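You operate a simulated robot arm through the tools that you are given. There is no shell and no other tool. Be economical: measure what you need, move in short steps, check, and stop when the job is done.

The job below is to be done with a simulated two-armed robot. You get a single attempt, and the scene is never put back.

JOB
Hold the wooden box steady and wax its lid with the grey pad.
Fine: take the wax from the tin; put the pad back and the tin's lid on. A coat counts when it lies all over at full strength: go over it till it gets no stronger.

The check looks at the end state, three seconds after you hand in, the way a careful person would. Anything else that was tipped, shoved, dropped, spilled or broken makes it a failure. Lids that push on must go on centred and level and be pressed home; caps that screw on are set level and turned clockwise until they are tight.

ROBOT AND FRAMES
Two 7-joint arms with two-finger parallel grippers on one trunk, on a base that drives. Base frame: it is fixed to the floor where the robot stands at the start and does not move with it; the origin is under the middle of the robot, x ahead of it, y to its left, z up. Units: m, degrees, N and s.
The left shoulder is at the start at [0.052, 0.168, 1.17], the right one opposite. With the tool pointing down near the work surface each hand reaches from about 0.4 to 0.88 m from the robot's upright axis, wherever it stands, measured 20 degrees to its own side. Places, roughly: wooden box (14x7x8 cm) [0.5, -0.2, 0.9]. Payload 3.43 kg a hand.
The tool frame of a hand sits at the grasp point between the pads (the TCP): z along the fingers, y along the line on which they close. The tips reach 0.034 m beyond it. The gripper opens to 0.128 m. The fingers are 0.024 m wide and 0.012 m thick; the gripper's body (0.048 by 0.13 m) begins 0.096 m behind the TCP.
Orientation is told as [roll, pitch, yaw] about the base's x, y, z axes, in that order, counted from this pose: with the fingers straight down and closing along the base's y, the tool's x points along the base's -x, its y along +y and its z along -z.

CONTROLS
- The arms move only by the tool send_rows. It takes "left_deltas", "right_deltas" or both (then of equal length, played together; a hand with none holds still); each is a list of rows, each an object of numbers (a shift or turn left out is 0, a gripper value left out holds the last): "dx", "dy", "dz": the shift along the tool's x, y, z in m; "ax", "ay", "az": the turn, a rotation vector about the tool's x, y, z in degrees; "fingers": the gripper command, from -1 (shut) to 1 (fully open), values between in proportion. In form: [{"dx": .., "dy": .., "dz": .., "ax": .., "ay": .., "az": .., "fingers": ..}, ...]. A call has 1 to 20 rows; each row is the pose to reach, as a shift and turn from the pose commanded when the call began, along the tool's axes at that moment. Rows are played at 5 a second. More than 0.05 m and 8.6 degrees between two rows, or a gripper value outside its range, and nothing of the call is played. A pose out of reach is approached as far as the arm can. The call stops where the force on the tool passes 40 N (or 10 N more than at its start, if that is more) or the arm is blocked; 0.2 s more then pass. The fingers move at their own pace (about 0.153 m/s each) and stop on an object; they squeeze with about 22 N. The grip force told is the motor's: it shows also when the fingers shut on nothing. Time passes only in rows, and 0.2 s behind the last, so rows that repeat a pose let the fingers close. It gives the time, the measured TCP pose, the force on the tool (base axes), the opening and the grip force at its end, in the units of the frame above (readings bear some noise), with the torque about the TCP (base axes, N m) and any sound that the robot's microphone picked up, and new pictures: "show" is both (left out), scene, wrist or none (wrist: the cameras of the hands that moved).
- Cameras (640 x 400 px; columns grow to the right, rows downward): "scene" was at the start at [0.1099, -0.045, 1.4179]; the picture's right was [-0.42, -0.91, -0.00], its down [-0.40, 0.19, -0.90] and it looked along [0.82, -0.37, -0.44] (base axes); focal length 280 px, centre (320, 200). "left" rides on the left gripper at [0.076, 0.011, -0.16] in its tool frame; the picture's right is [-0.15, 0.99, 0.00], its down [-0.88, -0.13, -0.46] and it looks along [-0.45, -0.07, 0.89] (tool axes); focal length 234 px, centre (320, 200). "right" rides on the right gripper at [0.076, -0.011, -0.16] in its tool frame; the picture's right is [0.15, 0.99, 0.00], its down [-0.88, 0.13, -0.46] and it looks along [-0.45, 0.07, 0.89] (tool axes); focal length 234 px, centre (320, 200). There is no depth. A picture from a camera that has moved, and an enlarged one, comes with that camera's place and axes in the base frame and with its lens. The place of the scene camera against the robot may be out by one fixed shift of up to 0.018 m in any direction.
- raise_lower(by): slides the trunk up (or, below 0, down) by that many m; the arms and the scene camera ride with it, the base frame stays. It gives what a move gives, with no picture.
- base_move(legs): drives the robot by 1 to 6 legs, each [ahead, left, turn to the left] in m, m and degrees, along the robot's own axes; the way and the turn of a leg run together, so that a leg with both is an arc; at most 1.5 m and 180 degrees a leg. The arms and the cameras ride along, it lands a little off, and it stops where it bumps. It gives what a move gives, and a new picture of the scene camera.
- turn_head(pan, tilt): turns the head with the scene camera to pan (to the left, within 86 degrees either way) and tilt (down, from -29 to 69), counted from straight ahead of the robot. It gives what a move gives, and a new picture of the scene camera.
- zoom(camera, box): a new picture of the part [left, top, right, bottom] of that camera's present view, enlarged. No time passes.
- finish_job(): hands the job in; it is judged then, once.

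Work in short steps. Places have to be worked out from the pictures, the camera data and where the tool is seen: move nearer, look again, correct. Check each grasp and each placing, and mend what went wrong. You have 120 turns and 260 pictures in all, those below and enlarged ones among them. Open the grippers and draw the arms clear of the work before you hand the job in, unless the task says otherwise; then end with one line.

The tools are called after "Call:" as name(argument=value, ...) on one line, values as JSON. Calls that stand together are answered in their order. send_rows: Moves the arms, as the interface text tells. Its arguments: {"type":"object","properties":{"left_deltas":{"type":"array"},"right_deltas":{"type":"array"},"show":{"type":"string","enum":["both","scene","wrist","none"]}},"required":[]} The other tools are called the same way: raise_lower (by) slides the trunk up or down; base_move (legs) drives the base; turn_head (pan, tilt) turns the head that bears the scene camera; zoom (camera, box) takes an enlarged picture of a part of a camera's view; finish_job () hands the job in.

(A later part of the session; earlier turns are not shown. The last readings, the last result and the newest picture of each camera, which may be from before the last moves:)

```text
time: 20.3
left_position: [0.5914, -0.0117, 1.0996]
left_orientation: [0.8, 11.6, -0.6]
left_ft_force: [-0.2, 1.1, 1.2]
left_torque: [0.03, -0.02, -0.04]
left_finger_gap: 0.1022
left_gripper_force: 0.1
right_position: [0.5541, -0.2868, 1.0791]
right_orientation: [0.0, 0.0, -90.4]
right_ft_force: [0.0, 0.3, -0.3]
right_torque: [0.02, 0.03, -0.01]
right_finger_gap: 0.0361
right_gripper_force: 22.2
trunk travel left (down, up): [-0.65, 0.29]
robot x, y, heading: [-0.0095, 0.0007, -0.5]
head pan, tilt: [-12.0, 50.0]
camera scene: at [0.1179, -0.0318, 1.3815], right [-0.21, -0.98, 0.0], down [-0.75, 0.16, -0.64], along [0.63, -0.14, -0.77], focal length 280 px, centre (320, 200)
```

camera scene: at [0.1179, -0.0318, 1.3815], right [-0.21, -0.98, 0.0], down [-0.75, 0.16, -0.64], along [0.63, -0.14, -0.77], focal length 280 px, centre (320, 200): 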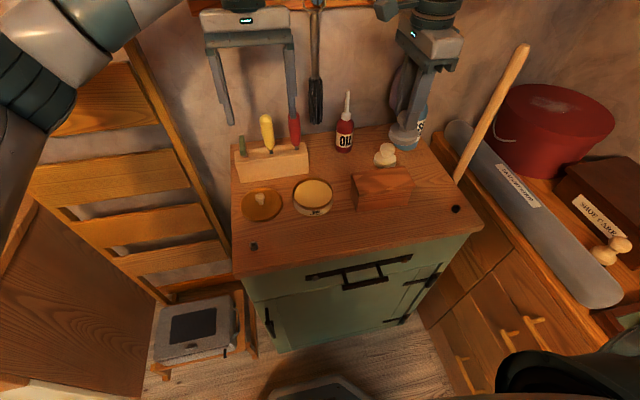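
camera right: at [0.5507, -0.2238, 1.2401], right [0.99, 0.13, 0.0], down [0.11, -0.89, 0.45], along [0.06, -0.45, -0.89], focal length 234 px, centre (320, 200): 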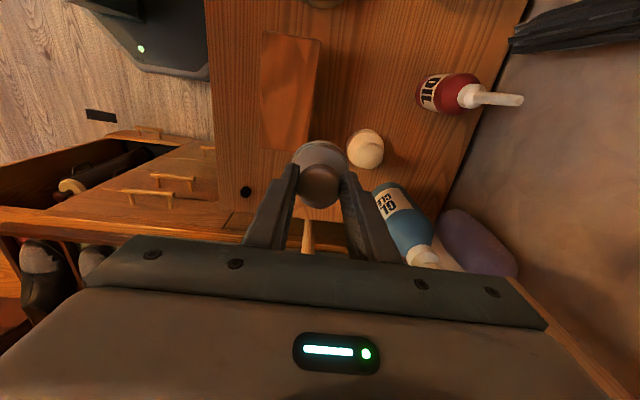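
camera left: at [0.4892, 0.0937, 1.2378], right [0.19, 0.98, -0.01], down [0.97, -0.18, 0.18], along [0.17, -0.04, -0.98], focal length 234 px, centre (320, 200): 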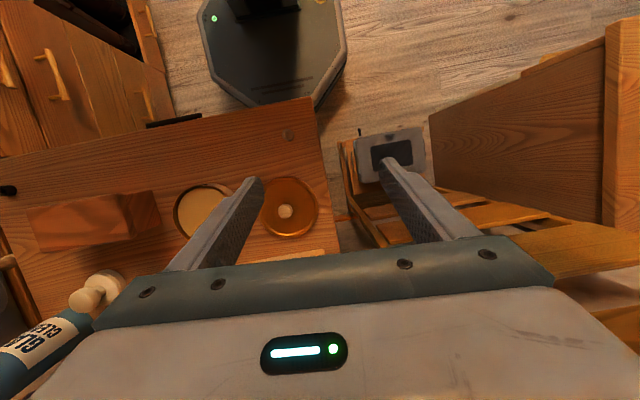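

Still caught while rising. I look at the elbow again to see where exactly it touches.

Call:
turn_head(pan=50, tilt=30)

Call:
zoom(camera="scene", box=[200, 40, 520, 240])

```text
time: 21.6
left_position: [0.5922, -0.011, 1.0999]
left_orientation: [0.8, 11.7, -0.6]
left_ft_force: [-0.6, 0.1, -0.7]
left_torque: [0.01, -0.02, -0.01]
left_finger_gap: 0.1024
left_gripper_force: 0.1
right_position: [0.554, -0.2866, 1.0786]
right_orientation: [0.3, -0.1, -90.4]
right_ft_force: [-0.2, -0.1, -0.3]
right_torque: [0.01, 0.0, 0.0]
right_finger_gap: 0.036
right_gripper_force: 22.2
trunk travel left (down, up): [-0.65, 0.29]
robot x, y, heading: [-0.0044, -0.0024, -0.2]
head pan, tilt: [50.0, 30.0]
camera scene: at [0.1009, 0.0536, 1.4109], right [0.76, -0.65, 0.0], down [-0.32, -0.38, -0.87], along [0.56, 0.66, -0.5], focal length 280 px, centre (320, 200)
```

scene: 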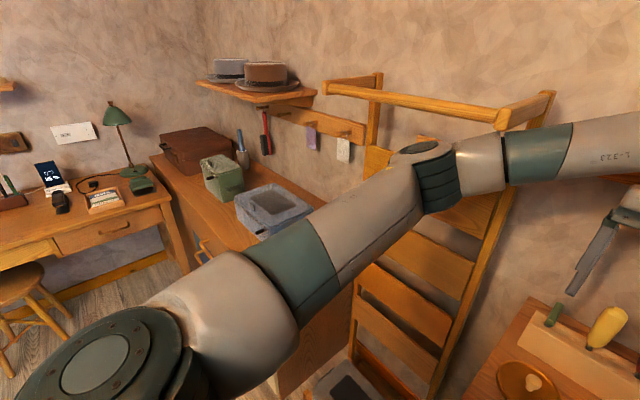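

```text
2.00 times, centred on (360, 140) of scene
camera zoom: at [0.1009, 0.0536, 1.4109], right [0.76, -0.65, 0.0], down [-0.32, -0.38, -0.87], along [0.56, 0.66, -0.5], focal length 561 px, centre (240, 320)
```

zoom: 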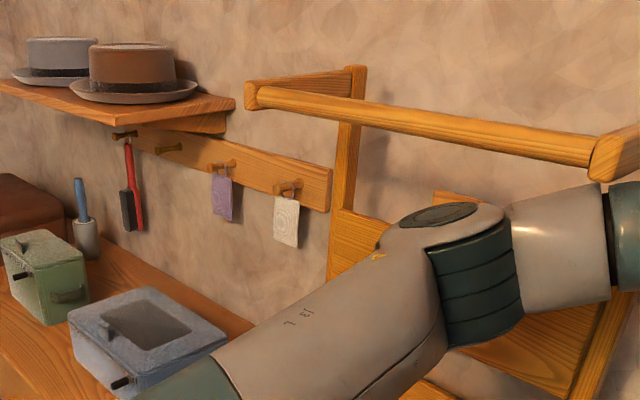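

The forearm is under the ladder's front rail, so I'll keep the left hand low. I park it low over the table's front-left, clear of the tin.

Call:
send_rows(left_deltas=[{"dx": 0.02, "dz": 0.025, "ay": -3}, {"dx": 0.045, "dz": 0.05, "ay": -6}, {"dx": 0.07, "dy": 0.02, "dz": 0.07, "ay": -9}, {"dx": 0.095, "dy": 0.04, "dz": 0.08, "ay": -11}, {"dx": 0.095, "dy": 0.06, "dz": 0.081, "ay": -11}, {"dx": 0.095, "dy": 0.06, "dz": 0.081, "ay": -11}], show="none")

Call:
turn_head(pan=-10, tilt=50)

```text
time: 23.0
left_position: [0.4822, 0.0515, 1.0391]
left_orientation: [0.8, 0.5, -0.8]
left_ft_force: [-1.0, 0.2, -0.5]
left_torque: [0.03, 0.0, 0.03]
left_finger_gap: 0.1024
left_gripper_force: 0.1
right_position: [0.5544, -0.2874, 1.0789]
right_orientation: [0.2, 0.1, -90.4]
right_ft_force: [0.9, -1.1, -0.1]
right_torque: [0.01, -0.01, 0.0]
right_finger_gap: 0.036
right_gripper_force: 22.7
trunk travel left (down, up): [-0.65, 0.29]
robot x, y, heading: [-0.0048, -0.0035, -0.4]
head pan, tilt: [50.0, 30.0]
```

```text
time: 24.3
left_position: [0.4822, 0.0518, 1.0386]
left_orientation: [0.8, 0.6, -0.8]
left_ft_force: [-0.7, 0.8, 0.5]
left_torque: [0.03, -0.01, 0.02]
left_finger_gap: 0.1024
left_gripper_force: 0.1
right_position: [0.554, -0.2864, 1.0784]
right_orientation: [0.1, 0.0, -90.5]
right_ft_force: [0.9, -0.5, -0.8]
right_torque: [0.0, -0.01, -0.03]
right_finger_gap: 0.0361
right_gripper_force: 21.7
trunk travel left (down, up): [-0.65, 0.29]
robot x, y, heading: [-0.0059, 0.0017, -0.5]
head pan, tilt: [-10.0, 50.0]
camera scene: at [0.118, -0.029, 1.3814], right [-0.18, -0.98, 0.0], down [-0.75, 0.14, -0.64], along [0.63, -0.12, -0.77], focal length 280 px, centre (320, 200)
```

scene: 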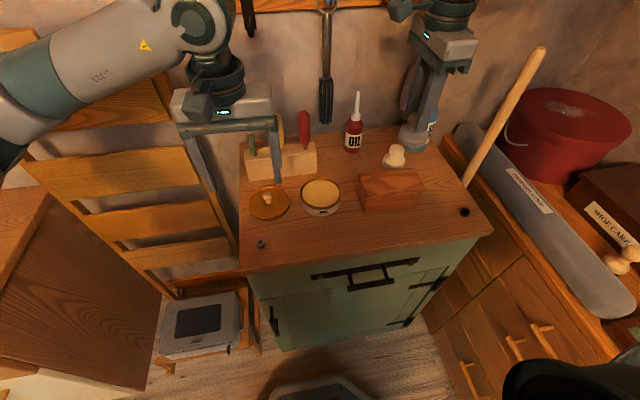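

The way is clear; I carry the pad over to the tin.

Call:
send_rows(right_deltas=[{"dx": 0.04, "dy": -0.004}, {"dx": 0.08, "dy": -0.008}, {"dx": 0.12, "dy": -0.013}, {"dx": 0.16, "dy": -0.018}, {"dx": 0.1915, "dy": -0.02}, {"dx": 0.1915, "dy": -0.02, "dz": 0.02, "az": -0.5}, {"dx": 0.1915, "dy": -0.02, "dz": 0.03, "az": -0.5}])

Call:
zoom(camera="scene", box=[220, 120, 460, 270])

```text
time: 25.9
left_position: [0.4826, 0.0517, 1.04]
left_orientation: [0.7, 0.6, -0.7]
left_ft_force: [-0.6, 0.0, -0.3]
left_torque: [0.0, 0.03, 0.01]
left_finger_gap: 0.1025
left_gripper_force: 0.2
right_position: [0.5122, -0.1304, 1.0692]
right_orientation: [0.3, 0.2, -89.9]
right_ft_force: [-0.1, 0.1, 0.6]
right_torque: [0.0, 0.01, 0.0]
right_finger_gap: 0.0359
right_gripper_force: 21.2
right hand out of reach, approached as far as the arm can: row 4, 5, 6, 7
trunk travel left (down, up): [-0.65, 0.29]
robot x, y, heading: [-0.0102, -0.0017, -0.2]
head pan, tilt: [-10.0, 50.0]
camera scene: at [0.1176, -0.0291, 1.3814], right [-0.18, -0.98, 0.0], down [-0.75, 0.14, -0.64], along [0.63, -0.12, -0.77], focal length 280 px, centre (320, 200)
camera right: at [0.5005, -0.0556, 1.2301], right [0.99, 0.15, 0.0], down [0.13, -0.88, 0.45], along [0.07, -0.45, -0.89], focal length 234 px, centre (320, 200)
```

scene: 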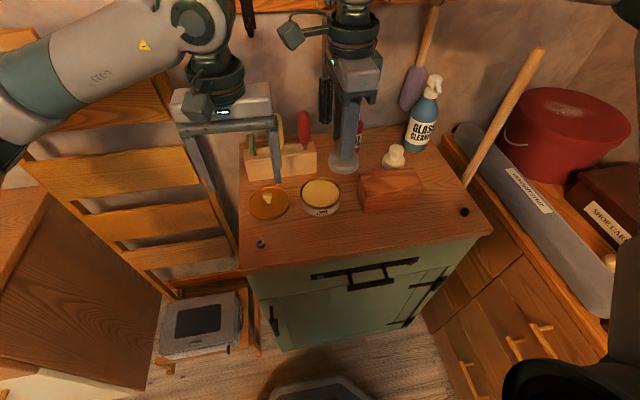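
right: 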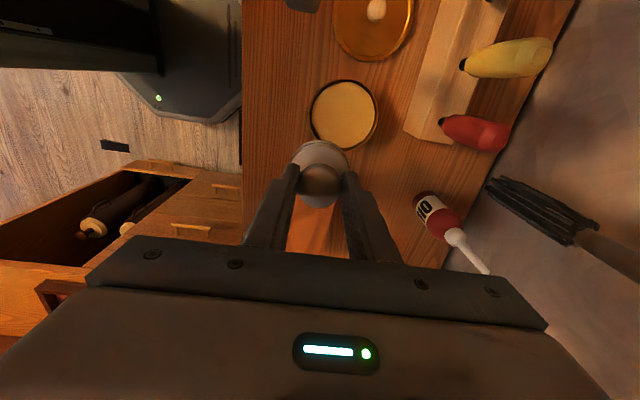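

```text
2.67 times, centred on (340, 195) of scene
camera zoom: at [0.1176, -0.0291, 1.3814], right [-0.18, -0.98, 0.0], down [-0.75, 0.14, -0.64], along [0.63, -0.12, -0.77], focal length 748 px, centre (267, 213)
```

zoom: 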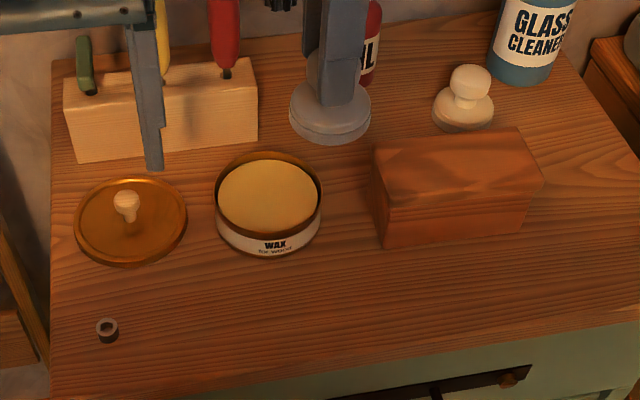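

The arm can't reach the tin with that wrist turn; I turn the right hand towards its natural yaw, which should extend the reach.

Call:
send_rows(right_deltas=[{"az": -8}, {"az": -16}, {"az": -24}, {"az": -32}, {"az": -40}, {"az": -45}, {"az": -45}], show="wrist")

```text
time: 27.5
left_position: [0.4827, 0.0516, 1.0392]
left_orientation: [0.7, 0.7, -0.9]
left_ft_force: [0.6, -0.3, 0.2]
left_torque: [0.01, 0.02, 0.0]
left_finger_gap: 0.1024
left_gripper_force: 0.0
right_position: [0.5132, -0.131, 1.0699]
right_orientation: [0.2, 0.0, -44.7]
right_ft_force: [-0.1, 0.6, -0.8]
right_torque: [0.01, 0.0, 0.0]
right_finger_gap: 0.0363
right_gripper_force: 22.1
trunk travel left (down, up): [-0.65, 0.29]
robot x, y, heading: [-0.0084, -0.0014, -0.5]
head pan, tilt: [-10.0, 50.0]
camera right: at [0.451, -0.0861, 1.2303], right [0.59, 0.81, 0.0], down [0.72, -0.53, 0.46], along [0.37, -0.27, -0.89], focal length 234 px, centre (320, 200)
```

right: 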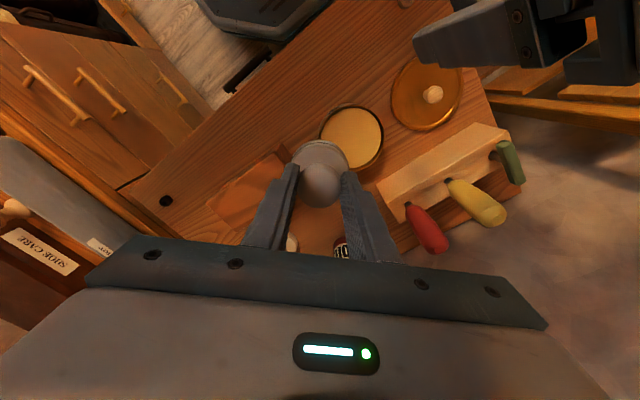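

Command follows the reached pose. Now shift towards the tin with the new yaw.

Call:
send_rows(right_deltas=[{"dx": 0.004, "dy": 0.02}, {"dx": 0.009, "dy": 0.04}, {"dx": 0.009, "dy": 0.04}])

```text
time: 28.3
left_position: [0.4825, 0.0514, 1.0389]
left_orientation: [0.7, 0.7, -0.8]
left_ft_force: [0.0, 1.1, 0.4]
left_torque: [-0.02, 0.0, 0.01]
left_finger_gap: 0.1024
left_gripper_force: 0.0
right_position: [0.5134, -0.1301, 1.0703]
right_orientation: [0.2, 0.0, -44.9]
right_ft_force: [0.4, -0.2, -0.9]
right_torque: [0.02, 0.02, 0.0]
right_finger_gap: 0.0363
right_gripper_force: 22.0
right hand out of reach, approached as far as the arm can: row 1, 2, 3
trunk travel left (down, up): [-0.65, 0.29]
robot x, y, heading: [-0.0041, 0.001, -0.3]
head pan, tilt: [-10.0, 50.0]
camera scene: at [0.118, -0.029, 1.3813], right [-0.18, -0.98, 0.0], down [-0.75, 0.14, -0.64], along [0.63, -0.12, -0.77], focal length 280 px, centre (320, 200)
camera right: at [0.451, -0.086, 1.2303], right [0.59, 0.8, 0.0], down [0.72, -0.53, 0.46], along [0.37, -0.27, -0.89], focal length 234 px, centre (320, 200)
```

scene: 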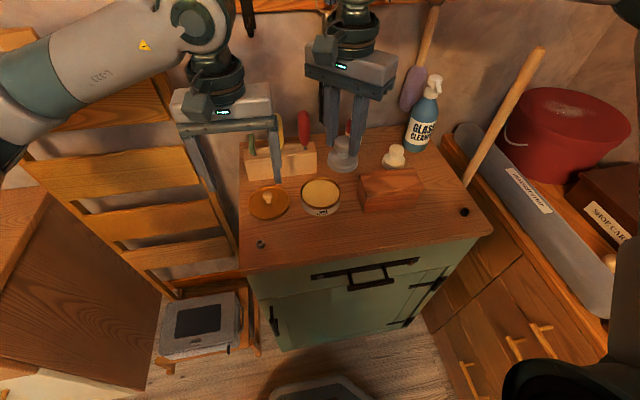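
right: 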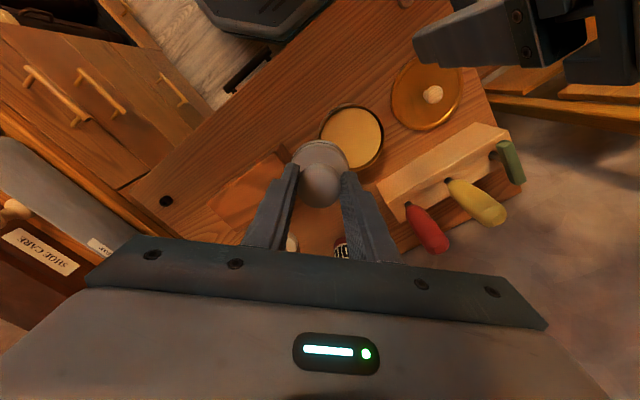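

Neither yaw helps, so it is a reach limit of the arm at this spot (too folded). Backing the base by 0.12 m puts the table at better range and also frees the left arm from under the ladder rail; both hands are above all objects.

Call:
base_move(legs=[[-0.12, 0, 0]])

```text
time: 29.6
left_position: [0.3645, 0.0522, 1.0391]
left_orientation: [0.7, 0.8, -0.8]
left_ft_force: [1.1, -1.1, -0.3]
left_torque: [-0.02, -0.02, -0.02]
left_finger_gap: 0.1023
left_gripper_force: 0.1
right_position: [0.3959, -0.1302, 1.0699]
right_orientation: [0.1, 0.1, -44.9]
right_ft_force: [0.4, 0.9, -0.5]
right_torque: [-0.01, -0.02, -0.01]
right_finger_gap: 0.036
right_gripper_force: 21.7
trunk travel left (down, up): [-0.65, 0.29]
robot x, y, heading: [-0.1241, -0.0039, -0.2]
head pan, tilt: [-10.0, 50.0]
camera scene: at [0.0001, -0.0282, 1.3812], right [-0.18, -0.98, 0.0], down [-0.75, 0.14, -0.64], along [0.63, -0.12, -0.77], focal length 280 px, centre (320, 200)
```

scene: 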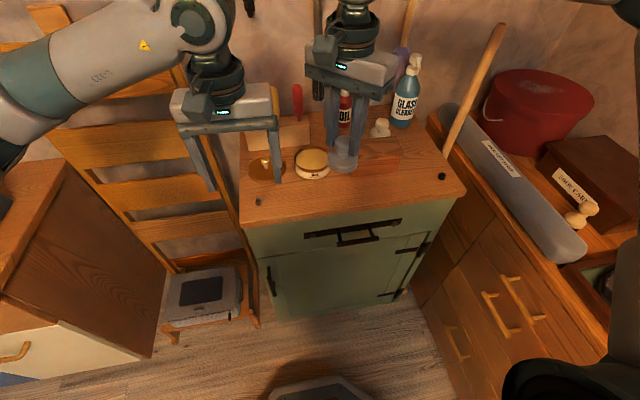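

Base is back 12 cm. Now I bring the pad over the tin again.

Call:
send_rows(right_deltas=[{"dx": -0.018, "dy": 0.03}, {"dx": -0.036, "dy": 0.06}, {"dx": -0.055, "dy": 0.09}, {"dx": -0.074, "dy": 0.123}, {"dx": -0.074, "dy": 0.123}])

Call:
zoom(camera="right", box=[220, 80, 420, 205])

```text
time: 30.8
left_position: [0.3639, 0.0522, 1.0407]
left_orientation: [0.8, 0.5, -0.7]
left_ft_force: [-0.5, -0.3, -0.6]
left_torque: [0.0, 0.0, 0.0]
left_finger_gap: 0.1021
left_gripper_force: 0.1
right_position: [0.4765, -0.1708, 1.0719]
right_orientation: [0.3, 0.0, -45.0]
right_ft_force: [0.2, -0.2, -0.3]
right_torque: [-0.01, 0.0, 0.01]
right_finger_gap: 0.036
right_gripper_force: 21.9
right hand out of reach, approached as far as the arm can: row 1, 2, 3, 4, 5
trunk travel left (down, up): [-0.65, 0.29]
robot x, y, heading: [-0.1255, -0.0036, -0.3]
head pan, tilt: [-10.0, 50.0]
camera scene: at [-0.0008, -0.0282, 1.3814], right [-0.18, -0.98, 0.0], down [-0.75, 0.14, -0.64], along [0.63, -0.12, -0.77], focal length 280 px, centre (320, 200)
camera right: at [0.415, -0.1249, 1.2321], right [0.59, 0.8, 0.0], down [0.71, -0.53, 0.46], along [0.37, -0.27, -0.89], focal length 234 px, centre (320, 200)
```

scene: 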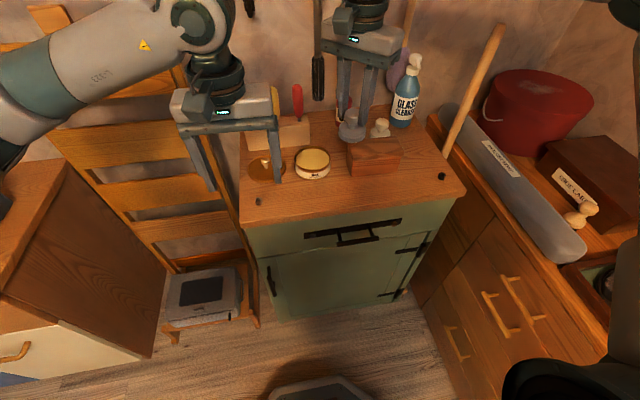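
right: 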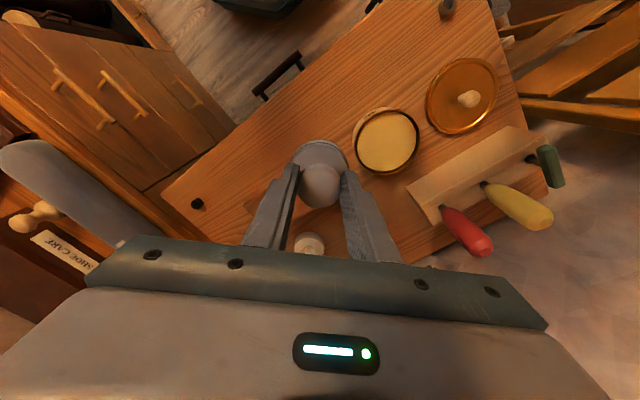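

```text
3.20 times, centred on (320, 142) of right
camera zoom: at [0.415, -0.1249, 1.2321], right [0.59, 0.8, 0.0], down [0.71, -0.53, 0.46], along [0.37, -0.27, -0.89], focal length 749 px, centre (320, 384)
```

zoom: 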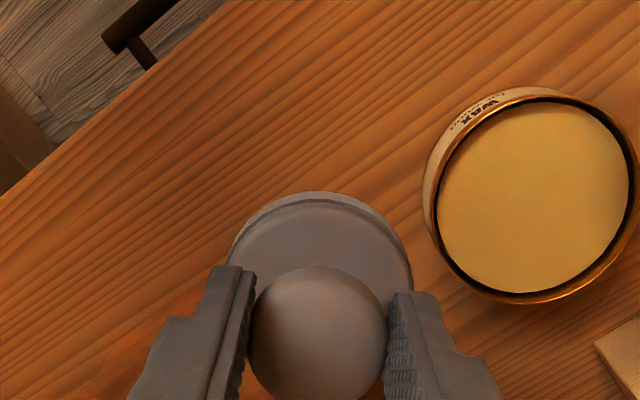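

The left hand reached across without trouble at yaw 0, so I turn the right hand fully to yaw 0 and try again.

Call:
send_rows(right_deltas=[{"az": -8}, {"az": -16}, {"az": -24}, {"az": -32}, {"az": -40}, {"az": -45}, {"az": -45}], show="none")

Call:
send_rows(right_deltas=[{"dx": -0.02, "dy": 0.02}, {"dx": -0.04, "dy": 0.04}, {"dx": -0.058, "dy": 0.06}, {"dx": -0.058, "dy": 0.075}, {"dx": -0.058, "dy": 0.075}])

```text
time: 32.4
left_position: [0.3654, 0.053, 1.0387]
left_orientation: [0.5, 0.7, -0.6]
left_ft_force: [-0.4, -0.2, -0.2]
left_torque: [0.02, 0.01, 0.04]
left_finger_gap: 0.1025
left_gripper_force: 0.0
right_position: [0.4772, -0.1696, 1.0713]
right_orientation: [0.2, -0.1, 0.2]
right_ft_force: [-0.4, 0.4, -1.2]
right_torque: [-0.03, 0.02, 0.02]
right_finger_gap: 0.0362
right_gripper_force: 22.0
trunk travel left (down, up): [-0.65, 0.29]
robot x, y, heading: [-0.1256, -0.002, -0.3]
head pan, tilt: [-10.0, 50.0]
```

```text
time: 33.5
left_position: [0.3639, 0.0521, 1.0404]
left_orientation: [0.6, 0.7, -0.7]
left_ft_force: [-0.8, -0.2, 0.3]
left_torque: [-0.03, -0.01, -0.01]
left_finger_gap: 0.1022
left_gripper_force: 0.1
right_position: [0.486, -0.1745, 1.0737]
right_orientation: [0.2, -0.1, 0.1]
right_ft_force: [-0.5, 0.0, -0.5]
right_torque: [0.02, -0.01, 0.0]
right_finger_gap: 0.0358
right_gripper_force: 21.9
right hand out of reach, approached as far as the arm can: row 1, 2, 3, 4, 5
trunk travel left (down, up): [-0.65, 0.29]
robot x, y, heading: [-0.1254, -0.0038, -0.1]
head pan, tilt: [-10.0, 50.0]
camera scene: at [-0.0003, -0.0282, 1.3813], right [-0.18, -0.98, 0.0], down [-0.75, 0.14, -0.64], along [0.63, -0.12, -0.77], focal length 280 px, centre (320, 200)
camera right: at [0.4085, -0.1868, 1.2328], right [-0.15, 0.99, 0.0], down [0.88, 0.13, 0.46], along [0.45, 0.07, -0.89], focal length 234 px, centre (320, 200)
```

scene: 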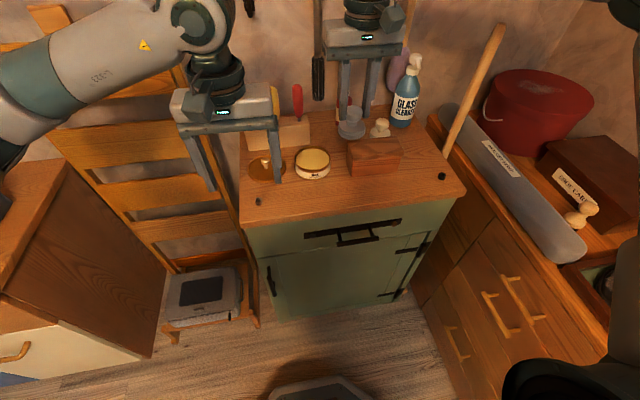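
right: 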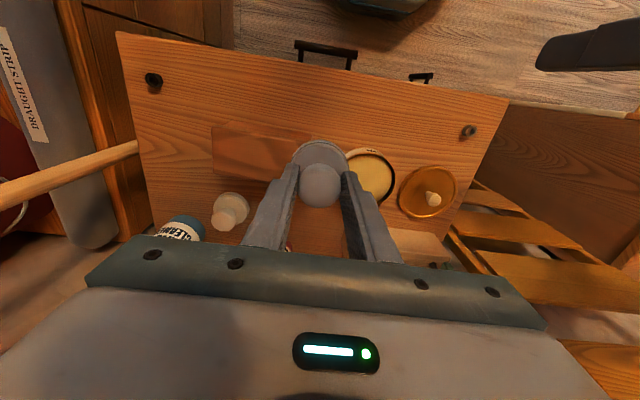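

The right arm's reach seems bounded at a bearing near -16° from the robot. Turning the base 12° to the left brings the tin to about -20° on the right arm's side; both hands swing through free space.

Call:
base_move(legs=[[0, 0, 12]])

```text
time: 34.7
left_position: [0.3433, 0.1526, 1.0396]
left_orientation: [0.7, 0.7, 11.1]
left_ft_force: [-0.2, -0.1, -0.5]
left_torque: [0.01, -0.01, -0.03]
left_finger_gap: 0.1026
left_gripper_force: 0.1
right_position: [0.5078, -0.0441, 1.073]
right_orientation: [0.2, -0.1, 12.1]
right_ft_force: [0.0, 0.7, -1.0]
right_torque: [-0.02, -0.01, -0.02]
right_finger_gap: 0.0359
right_gripper_force: 22.0
trunk travel left (down, up): [-0.65, 0.29]
robot x, y, heading: [-0.1234, -0.0041, 11.6]
head pan, tilt: [-10.0, 50.0]
camera scene: at [-0.0001, -0.0016, 1.3813], right [0.03, -1.0, 0.0], down [-0.77, -0.02, -0.64], along [0.64, 0.02, -0.77], focal length 280 px, centre (320, 200)
```

scene: 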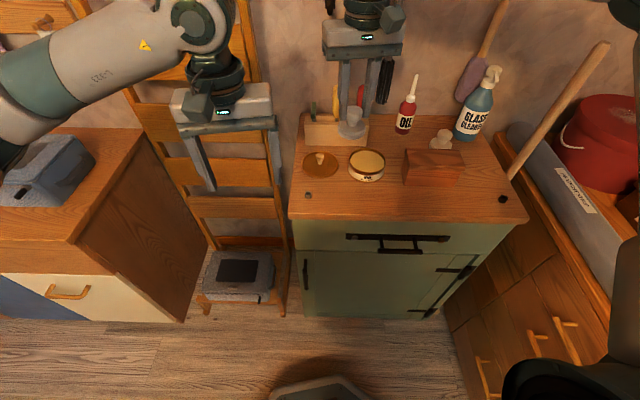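

Now the pad can go over the tin: shift by (0.027,-0.052).

Call:
send_rows(right_deltas=[{"dx": -0.005, "dy": -0.025}, {"dx": -0.0156, "dy": -0.056}, {"dx": -0.0156, "dy": -0.056}])

Call:
zoom(camera="right", box=[220, 80, 420, 205])

```text
time: 35.5
left_position: [0.3426, 0.1517, 1.0393]
left_orientation: [0.7, 0.6, 11.2]
left_ft_force: [-0.5, -0.2, 0.1]
left_torque: [0.02, 0.03, 0.0]
left_finger_gap: 0.1023
left_gripper_force: 0.0
right_position: [0.5345, -0.0968, 1.0724]
right_orientation: [0.2, -0.2, 12.1]
right_ft_force: [-0.1, -0.2, 0.4]
right_torque: [-0.02, 0.01, 0.03]
right_finger_gap: 0.0357
right_gripper_force: 22.3
trunk travel left (down, up): [-0.65, 0.29]
robot x, y, heading: [-0.1231, -0.0021, 11.4]
head pan, tilt: [-10.0, 50.0]
camera scene: at [0.0, -0.0014, 1.3813], right [0.03, -1.0, 0.0], down [-0.77, -0.02, -0.64], along [0.64, 0.02, -0.77], focal length 280 px, centre (320, 200)
camera right: at [0.4624, -0.1239, 1.2325], right [-0.35, 0.94, 0.0], down [0.83, 0.31, 0.46], along [0.43, 0.16, -0.89], focal length 234 px, centre (320, 200)
```

scene: 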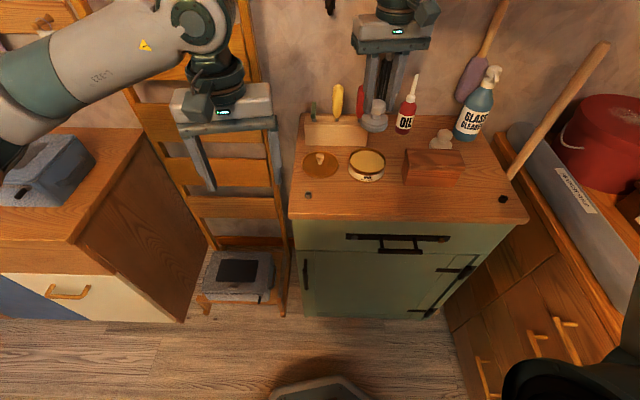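
right: 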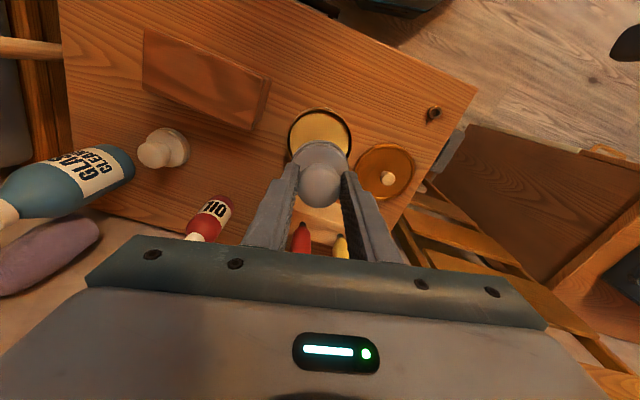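

```text
3.20 times, centred on (320, 142) of right
camera zoom: at [0.4624, -0.1239, 1.2325], right [-0.35, 0.94, 0.0], down [0.83, 0.31, 0.46], along [0.43, 0.16, -0.89], focal length 749 px, centre (320, 384)
```

zoom: 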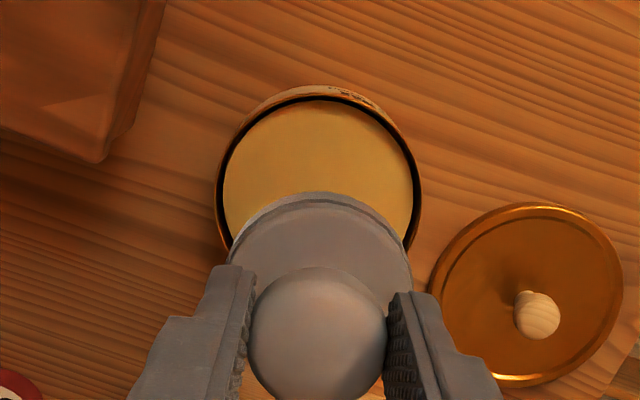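

The pad is centred over the wax (tin centre ≈ (0.533,-0.098)). I descend gently until it touches.

Call:
send_rows(right_deltas=[{"dz": 0.035}, {"dz": 0.07}, {"dz": 0.085}, {"dz": 0.092}, {"dz": 0.097}, {"dz": 0.101}], show="wrist")

```text
time: 36.9
left_position: [0.3427, 0.1527, 1.0394]
left_orientation: [0.6, 0.7, 11.2]
left_ft_force: [1.0, 0.0, 0.0]
left_torque: [0.0, 0.01, 0.02]
left_finger_gap: 0.1022
left_gripper_force: 0.0
right_position: [0.5347, -0.0956, 0.9711]
right_orientation: [0.2, 0.0, 12.1]
right_ft_force: [-0.3, -0.2, -0.8]
right_torque: [0.03, -0.01, 0.0]
right_finger_gap: 0.0363
right_gripper_force: 21.1
trunk travel left (down, up): [-0.65, 0.29]
robot x, y, heading: [-0.1285, 0.0005, 11.3]
head pan, tilt: [-10.0, 50.0]
camera right: at [0.4623, -0.1233, 1.1314], right [-0.35, 0.94, 0.0], down [0.83, 0.31, 0.46], along [0.43, 0.16, -0.89], focal length 234 px, centre (320, 200)
```

right: 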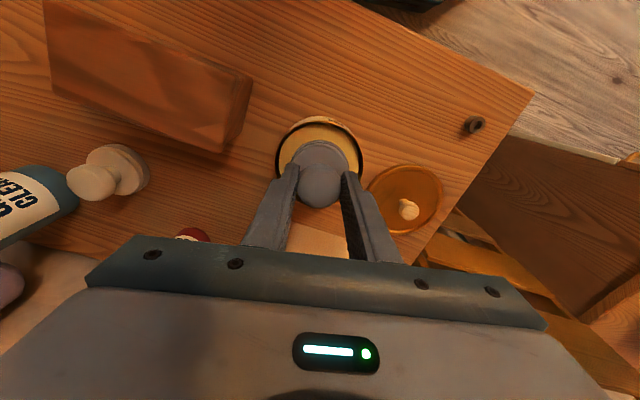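

No contact yet; I lower in finer steps.

Call:
send_rows(right_deltas=[{"dz": 0.004}, {"dz": 0.007}, {"dz": 0.01}, {"dz": 0.013}, {"dz": 0.016}, {"dz": 0.019}], show="wrist")

```text
time: 38.3
left_position: [0.3399, 0.1519, 1.0409]
left_orientation: [0.7, 0.5, 11.2]
left_ft_force: [-0.6, -0.2, -0.9]
left_torque: [-0.01, -0.01, 0.01]
left_finger_gap: 0.1024
left_gripper_force: 0.1
right_position: [0.5336, -0.0961, 0.9554]
right_orientation: [0.4, -0.4, 12.1]
right_ft_force: [4.3, -1.7, 30.6]
right_torque: [-0.01, -0.31, -0.03]
right_finger_gap: 0.0361
right_gripper_force: 21.5
trunk travel left (down, up): [-0.65, 0.29]
robot x, y, heading: [-0.1213, -0.0017, 11.8]
head pan, tilt: [-10.0, 50.0]
camera right: at [0.4606, -0.1231, 1.1152], right [-0.35, 0.94, 0.0], down [0.83, 0.31, 0.46], along [0.43, 0.16, -0.89], focal length 234 px, centre (320, 200)
```

right: 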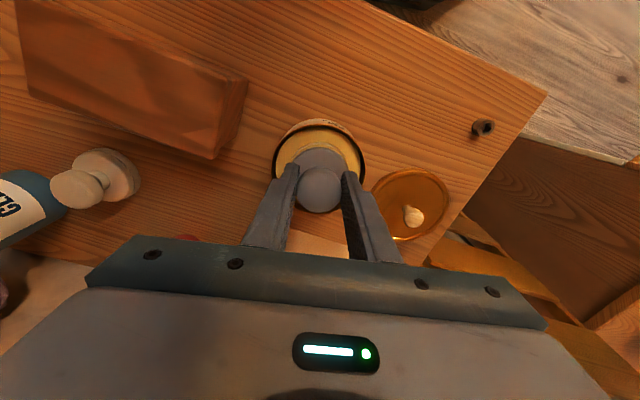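

Contact at about 31 N on the wax. I ease the pressure and rub slightly (a few mm and a twist) to load the pad, then lift.

Call:
send_rows(right_deltas=[{"dz": -0.002}, {"dz": -0.002, "az": 7}, {"dz": -0.002, "az": 14, "dx": 0.004}, {"dz": -0.002, "az": 7, "dy": 0.004}, {"dz": -0.002, "az": 0, "dx": -0.004}, {"dz": -0.002, "az": -7, "dy": -0.004}, {"dz": -0.002, "az": 0}, {"dz": -0.001}], show="none")

Call:
send_rows(right_deltas=[{"dz": -0.01}, {"dz": -0.05}, {"dz": -0.1}, {"dz": -0.14}])

Call:
zoom(camera="scene", box=[290, 80, 500, 210])

```text
time: 40.1
left_position: [0.3411, 0.1512, 1.039]
left_orientation: [0.6, 0.7, 11.2]
left_ft_force: [-1.0, -0.3, -1.4]
left_torque: [-0.02, 0.05, -0.04]
left_finger_gap: 0.1022
left_gripper_force: 0.1
right_position: [0.5337, -0.0974, 0.9554]
right_orientation: [0.3, -0.2, 12.0]
right_ft_force: [1.5, -3.2, 15.6]
right_torque: [-0.22, -0.07, -0.02]
right_finger_gap: 0.036
right_gripper_force: 21.8
trunk travel left (down, up): [-0.65, 0.29]
robot x, y, heading: [-0.1298, -0.0015, 11.6]
head pan, tilt: [-10.0, 50.0]
```

```text
time: 41.1
left_position: [0.3417, 0.1531, 1.0404]
left_orientation: [0.8, 0.6, 11.2]
left_ft_force: [0.3, -0.3, -0.2]
left_torque: [-0.01, 0.02, 0.01]
left_finger_gap: 0.1022
left_gripper_force: 0.1
right_position: [0.5328, -0.0955, 1.0931]
right_orientation: [0.3, -0.1, 12.1]
right_ft_force: [-0.5, 0.0, -0.2]
right_torque: [0.0, 0.0, 0.01]
right_finger_gap: 0.036
right_gripper_force: 22.7
trunk travel left (down, up): [-0.65, 0.29]
robot x, y, heading: [-0.1238, 0.0049, 11.5]
head pan, tilt: [-10.0, 50.0]
camera scene: at [-0.0009, -0.0018, 1.3813], right [0.03, -1.0, 0.0], down [-0.77, -0.02, -0.64], along [0.64, 0.02, -0.77], focal length 280 px, centre (320, 200)
camera right: at [0.4602, -0.1226, 1.2538], right [-0.35, 0.94, 0.0], down [0.83, 0.31, 0.46], along [0.43, 0.16, -0.89], focal length 234 px, centre (320, 200)
```

scene: 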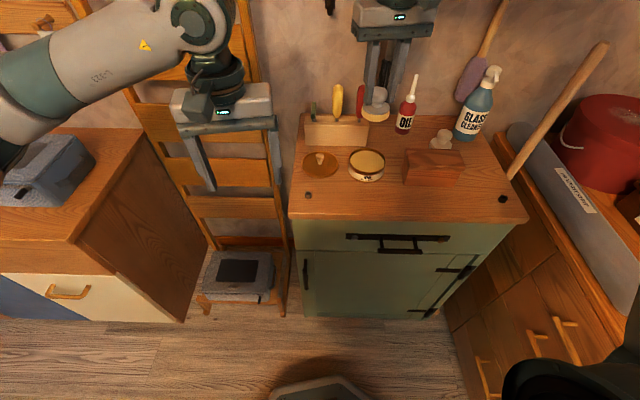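
right: 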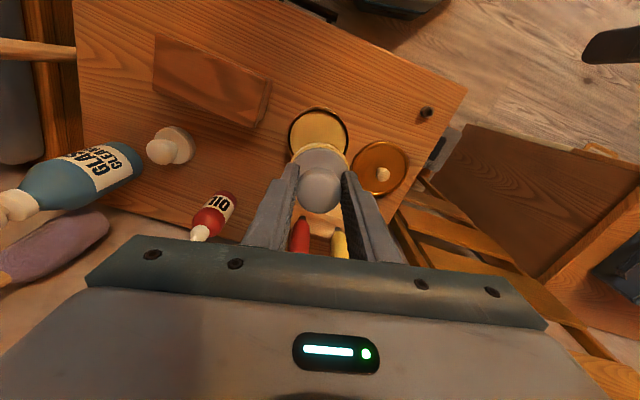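

```text
3.05 times, centred on (395, 145) of scene
camera zoom: at [-0.0009, -0.0018, 1.3813], right [0.03, -1.0, 0.0], down [-0.77, -0.02, -0.64], along [0.64, 0.02, -0.77], focal length 854 px, centre (91, 368)
```

zoom: 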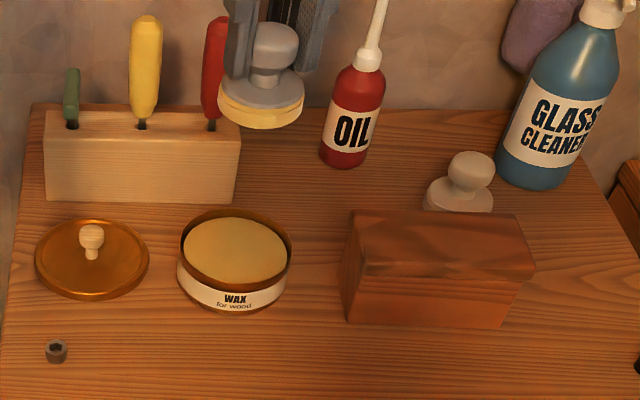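

The pad carries wax now. I turn the base back by 11.6° so that both hands reach the box.

Call:
base_move(legs=[[0, 0, -11.6]])

```text
time: 42.3
left_position: [0.365, 0.0543, 1.0409]
left_orientation: [0.9, 0.8, -0.5]
left_ft_force: [0.2, 0.1, 0.3]
left_torque: [0.02, 0.0, 0.01]
left_finger_gap: 0.1023
left_gripper_force: 0.0
right_position: [0.5013, -0.2261, 1.093]
right_orientation: [0.2, -0.2, 0.6]
right_ft_force: [-0.1, -0.8, 0.1]
right_torque: [0.06, 0.0, 0.01]
right_finger_gap: 0.0362
right_gripper_force: 22.7
trunk travel left (down, up): [-0.65, 0.29]
robot x, y, heading: [-0.1224, -0.0028, -0.2]
head pan, tilt: [-10.0, 50.0]
camera scene: at [-0.0002, -0.0278, 1.3813], right [-0.17, -0.98, 0.0], down [-0.75, 0.13, -0.64], along [0.63, -0.11, -0.77], focal length 280 px, centre (320, 200)
```

scene: 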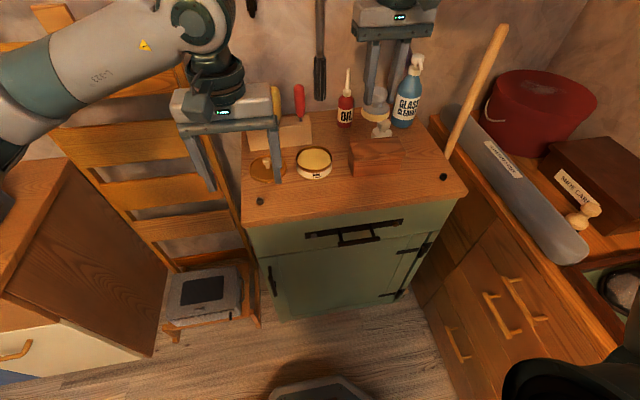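

I move the right hand aside to y≈-0.34 and turn the left hand to yaw +90 (fingers closing along x) in front of the table.

Call:
send_rows(left_deltas=[{"az": -8, "dz": -0.01}, {"az": -16, "dz": -0.02}, {"az": -24, "dz": -0.03}, {"az": -32, "dz": -0.04}, {"az": -40, "dz": -0.05, "dx": -0.01}, {"az": -48, "dz": -0.05, "dx": -0.02}, {"az": -56, "dz": -0.05, "dx": -0.03}, {"az": -64, "dz": -0.05, "dx": -0.04}, {"az": -72, "dz": -0.05, "dx": -0.05}, {"az": -80, "dz": -0.05, "dx": -0.06}, {"az": -88, "dz": -0.05, "dx": -0.07}, {"az": -89.5, "dz": -0.05, "dx": -0.07}], right_deltas=[{"dy": -0.03}, {"dy": -0.06}, {"dy": -0.09}, {"dy": -0.115}, {"dy": -0.115}, {"dy": -0.115}, {"dy": -0.115}, {"dy": -0.115}, {"dy": -0.115}, {"dy": -0.115}, {"dy": -0.115}, {"dy": -0.115}])

```text
time: 44.9
left_position: [0.4354, 0.0544, 1.0882]
left_orientation: [0.6, -0.6, 89.2]
left_ft_force: [0.3, 0.1, 0.9]
left_torque: [0.01, 0.0, -0.01]
left_finger_gap: 0.1023
left_gripper_force: 0.2
right_position: [0.5015, -0.3407, 1.0933]
right_orientation: [0.3, -0.1, 0.6]
right_ft_force: [-0.1, -0.2, -1.1]
right_torque: [-0.01, 0.02, 0.0]
right_finger_gap: 0.036
right_gripper_force: 22.0
trunk travel left (down, up): [-0.65, 0.29]
robot x, y, heading: [-0.1195, -0.0005, -0.1]
head pan, tilt: [-10.0, 50.0]
camera scene: at [-0.0004, -0.0275, 1.3814], right [-0.17, -0.98, 0.0], down [-0.75, 0.13, -0.64], along [0.63, -0.11, -0.77], focal length 280 px, centre (320, 200)
camera right: at [0.4252, -0.3528, 1.2531], right [-0.15, 0.99, 0.0], down [0.88, 0.14, 0.46], along [0.45, 0.07, -0.89], focal length 234 px, centre (320, 200)
camera left: at [0.4253, -0.0251, 1.2481], right [-0.99, 0.16, 0.01], down [0.15, 0.87, 0.47], along [0.06, 0.46, -0.88], focal length 234 px, centre (320, 200)
```

scene: 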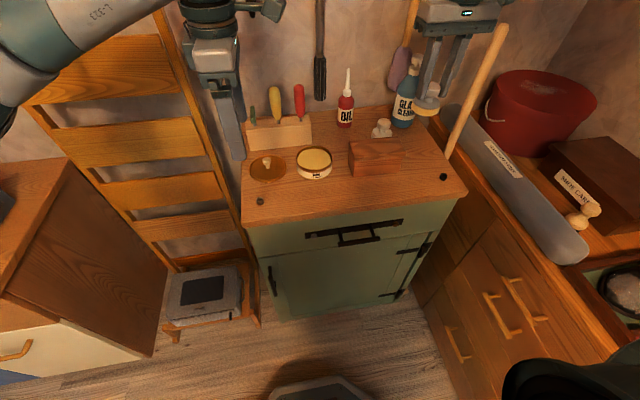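
right: 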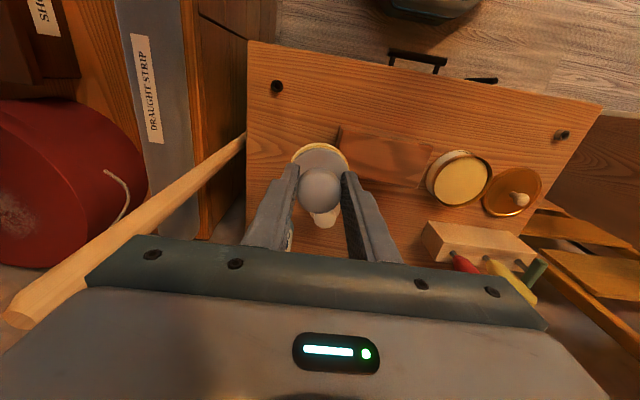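
left: 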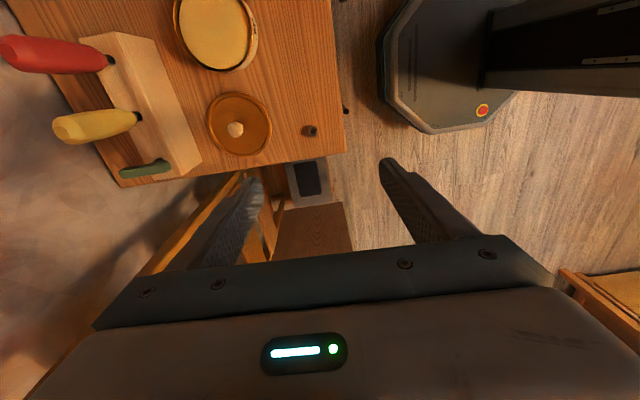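

The left fingers now close along x. Next I lean the hand by 55° (coming from the left) while moving towards the box's left end, still high.

Call:
send_rows(left_deltas=[{"dx": 0.025, "dy": -0.01, "ay": 7}, {"dx": 0.05, "dy": -0.02, "ay": 14}, {"dx": 0.075, "dy": -0.03, "ay": 21}, {"dx": 0.1, "dy": -0.045, "ay": 28}, {"dx": 0.12, "dy": -0.06, "ay": 35}, {"dx": 0.14, "dy": -0.07, "ay": 42}, {"dx": 0.155, "dy": -0.08, "ay": 49}, {"dx": 0.155, "dy": -0.08, "ay": 55}, {"dx": 0.155, "dy": -0.08, "ay": 55}])

```text
time: 46.9
left_position: [0.5113, -0.1022, 1.0846]
left_orientation: [1.1, 54.3, 90.0]
left_ft_force: [0.7, -0.6, 0.9]
left_torque: [0.0, 0.0, -0.01]
left_finger_gap: 0.1025
left_gripper_force: 0.0
right_position: [0.5016, -0.3405, 1.0932]
right_orientation: [0.4, -0.2, 0.5]
right_ft_force: [0.1, -0.2, -0.4]
right_torque: [0.0, -0.01, -0.01]
right_finger_gap: 0.0362
right_gripper_force: 22.7
trunk travel left (down, up): [-0.65, 0.29]
robot x, y, heading: [-0.1284, -0.0033, 0.2]
head pan, tilt: [-10.0, 50.0]
camera scene: at [-0.0004, -0.0281, 1.3814], right [-0.17, -0.98, 0.0], down [-0.75, 0.13, -0.64], along [0.63, -0.11, -0.77], focal length 280 px, centre (320, 200)
camera left: at [0.5045, -0.0189, 1.2407], right [-0.99, 0.1, -0.11], down [0.14, 0.88, -0.45], along [0.05, -0.46, -0.89], focal length 234 px, centre (320, 200)
```

scene: 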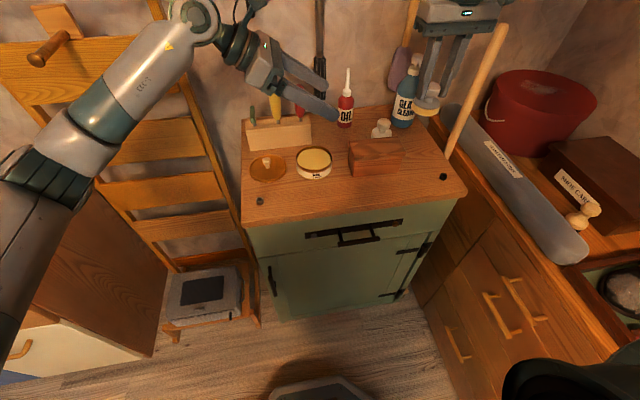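
left: 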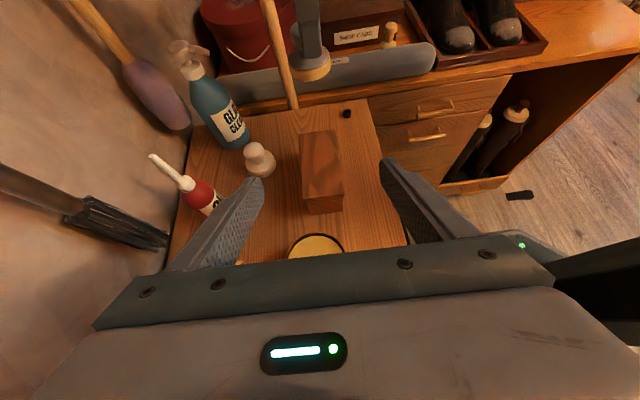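

The lean works. I enlarge the view to measure the box's near end.

Call:
zoom(camera="left", box=[220, 100, 420, 225])

```text
3.20 times, centred on (320, 162) of left
camera zoom: at [0.5045, -0.0189, 1.2407], right [-0.99, 0.1, -0.11], down [0.14, 0.88, -0.45], along [0.05, -0.46, -0.89], focal length 749 px, centre (320, 320)
```

zoom: 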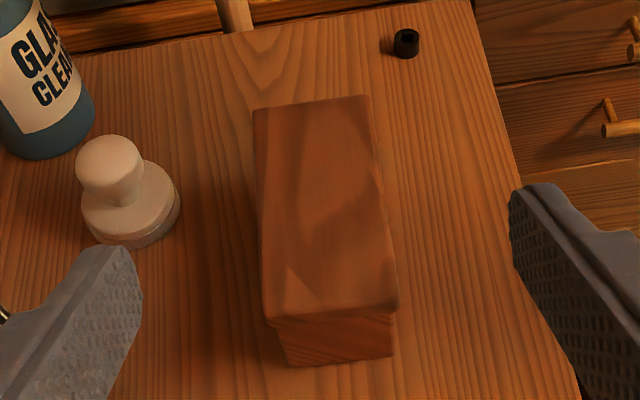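

Box top spans about x 0.483–0.547, y -0.318…-0.187, its top near z 0.92–0.93. I go diagonally down to just short of the grip on the left end and look.

Call:
send_rows(left_deltas=[{"dx": -0.02, "dy": -0.003, "dz": 0.035, "fingers": 0.5}, {"dx": -0.04, "dy": -0.003, "dz": 0.07}, {"dx": -0.06, "dy": -0.003, "dz": 0.105}, {"dx": -0.08, "dy": -0.003, "dz": 0.14}, {"dx": -0.08, "dy": -0.003, "dz": 0.14}])

Call:
zoom(camera="scene", box=[220, 90, 480, 250])

```text
time: 48.1
left_position: [0.5122, -0.1686, 0.9386]
left_orientation: [1.1, 54.2, 90.0]
left_ft_force: [0.1, -0.3, 0.2]
left_torque: [0.01, -0.02, -0.01]
left_finger_gap: 0.0961
left_gripper_force: 0.0
right_position: [0.502, -0.3404, 1.0952]
right_orientation: [0.2, -0.2, 0.5]
right_ft_force: [0.8, -0.4, -0.4]
right_torque: [-0.01, -0.04, -0.01]
right_finger_gap: 0.036
right_gripper_force: 22.5
trunk travel left (down, up): [-0.65, 0.29]
robot x, y, heading: [-0.1234, -0.0017, -0.1]
head pan, tilt: [-10.0, 50.0]
camera scene: at [-0.0007, -0.027, 1.3814], right [-0.17, -0.98, 0.0], down [-0.75, 0.13, -0.64], along [0.63, -0.11, -0.77], focal length 280 px, centre (320, 200)
camera left: at [0.5054, -0.0856, 1.094], right [-0.99, 0.1, -0.11], down [0.14, 0.88, -0.45], along [0.05, -0.46, -0.89], focal length 234 px, centre (320, 200)
```

scene: 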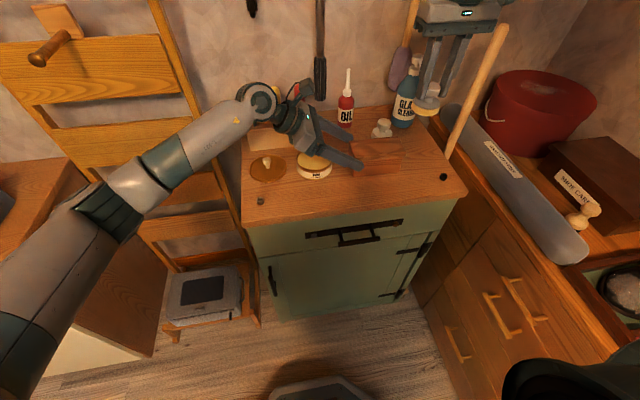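
left: 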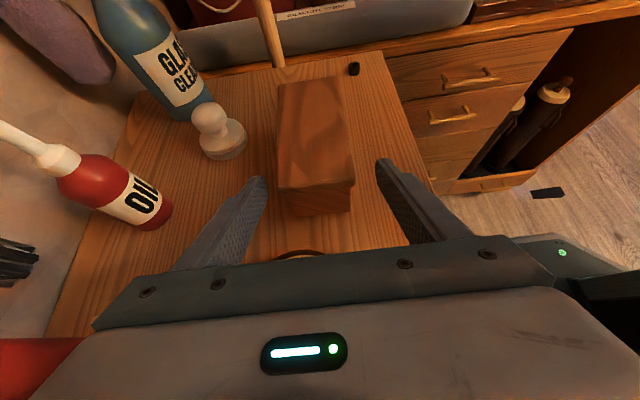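

```text
2.46 times, centred on (350, 170) of scene
camera zoom: at [-0.0007, -0.027, 1.3814], right [-0.17, -0.98, 0.0], down [-0.75, 0.13, -0.64], along [0.63, -0.11, -0.77], focal length 690 px, centre (246, 274)
```

zoom: 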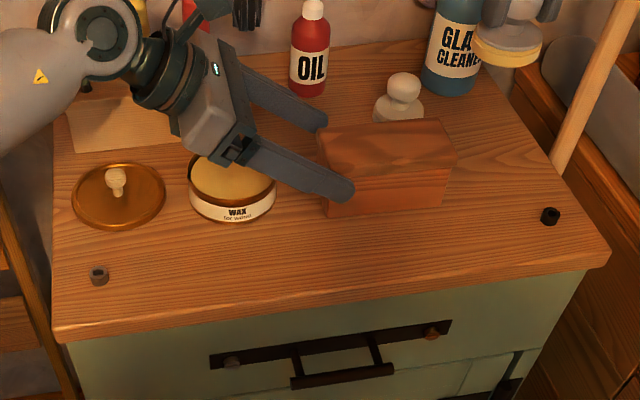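

Box end at y≈-0.19, its x-centre ≈0.516. I go the rest of the way and close the left fingers on its body.

Call:
send_rows(left_deltas=[{"dx": -0.01, "dy": -0.004, "dz": 0.019}, {"dx": -0.0197, "dy": -0.004, "dz": 0.0387}, {"dx": -0.0197, "dy": -0.004, "dz": 0.0387}], show="wrist")

```text
time: 48.9
left_position: [0.5149, -0.1888, 0.9006]
left_orientation: [1.2, 54.2, 90.1]
left_ft_force: [-0.2, 1.2, 0.5]
left_torque: [-0.02, 0.06, 0.03]
left_finger_gap: 0.0962
left_gripper_force: 0.1
right_position: [0.5025, -0.341, 1.0927]
right_orientation: [0.3, -0.2, 0.5]
right_ft_force: [0.1, 0.1, -1.1]
right_torque: [0.01, -0.02, -0.02]
right_finger_gap: 0.0362
right_gripper_force: 21.9
trunk travel left (down, up): [-0.65, 0.29]
robot x, y, heading: [-0.1279, -0.0062, 0.1]
head pan, tilt: [-10.0, 50.0]
camera left: at [0.5091, -0.1055, 1.0554], right [-0.99, 0.1, -0.11], down [0.14, 0.88, -0.45], along [0.05, -0.46, -0.89], focal length 234 px, centre (320, 200)
```

left: 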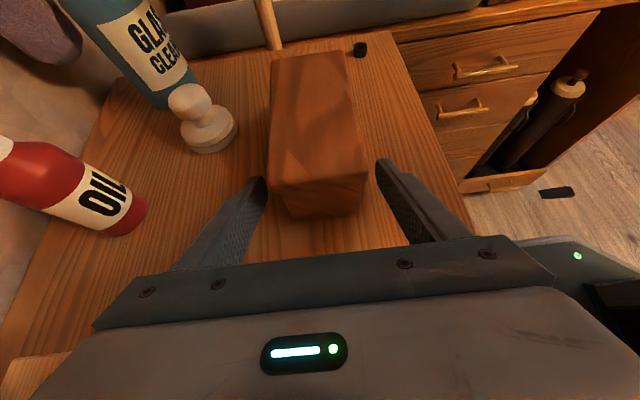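

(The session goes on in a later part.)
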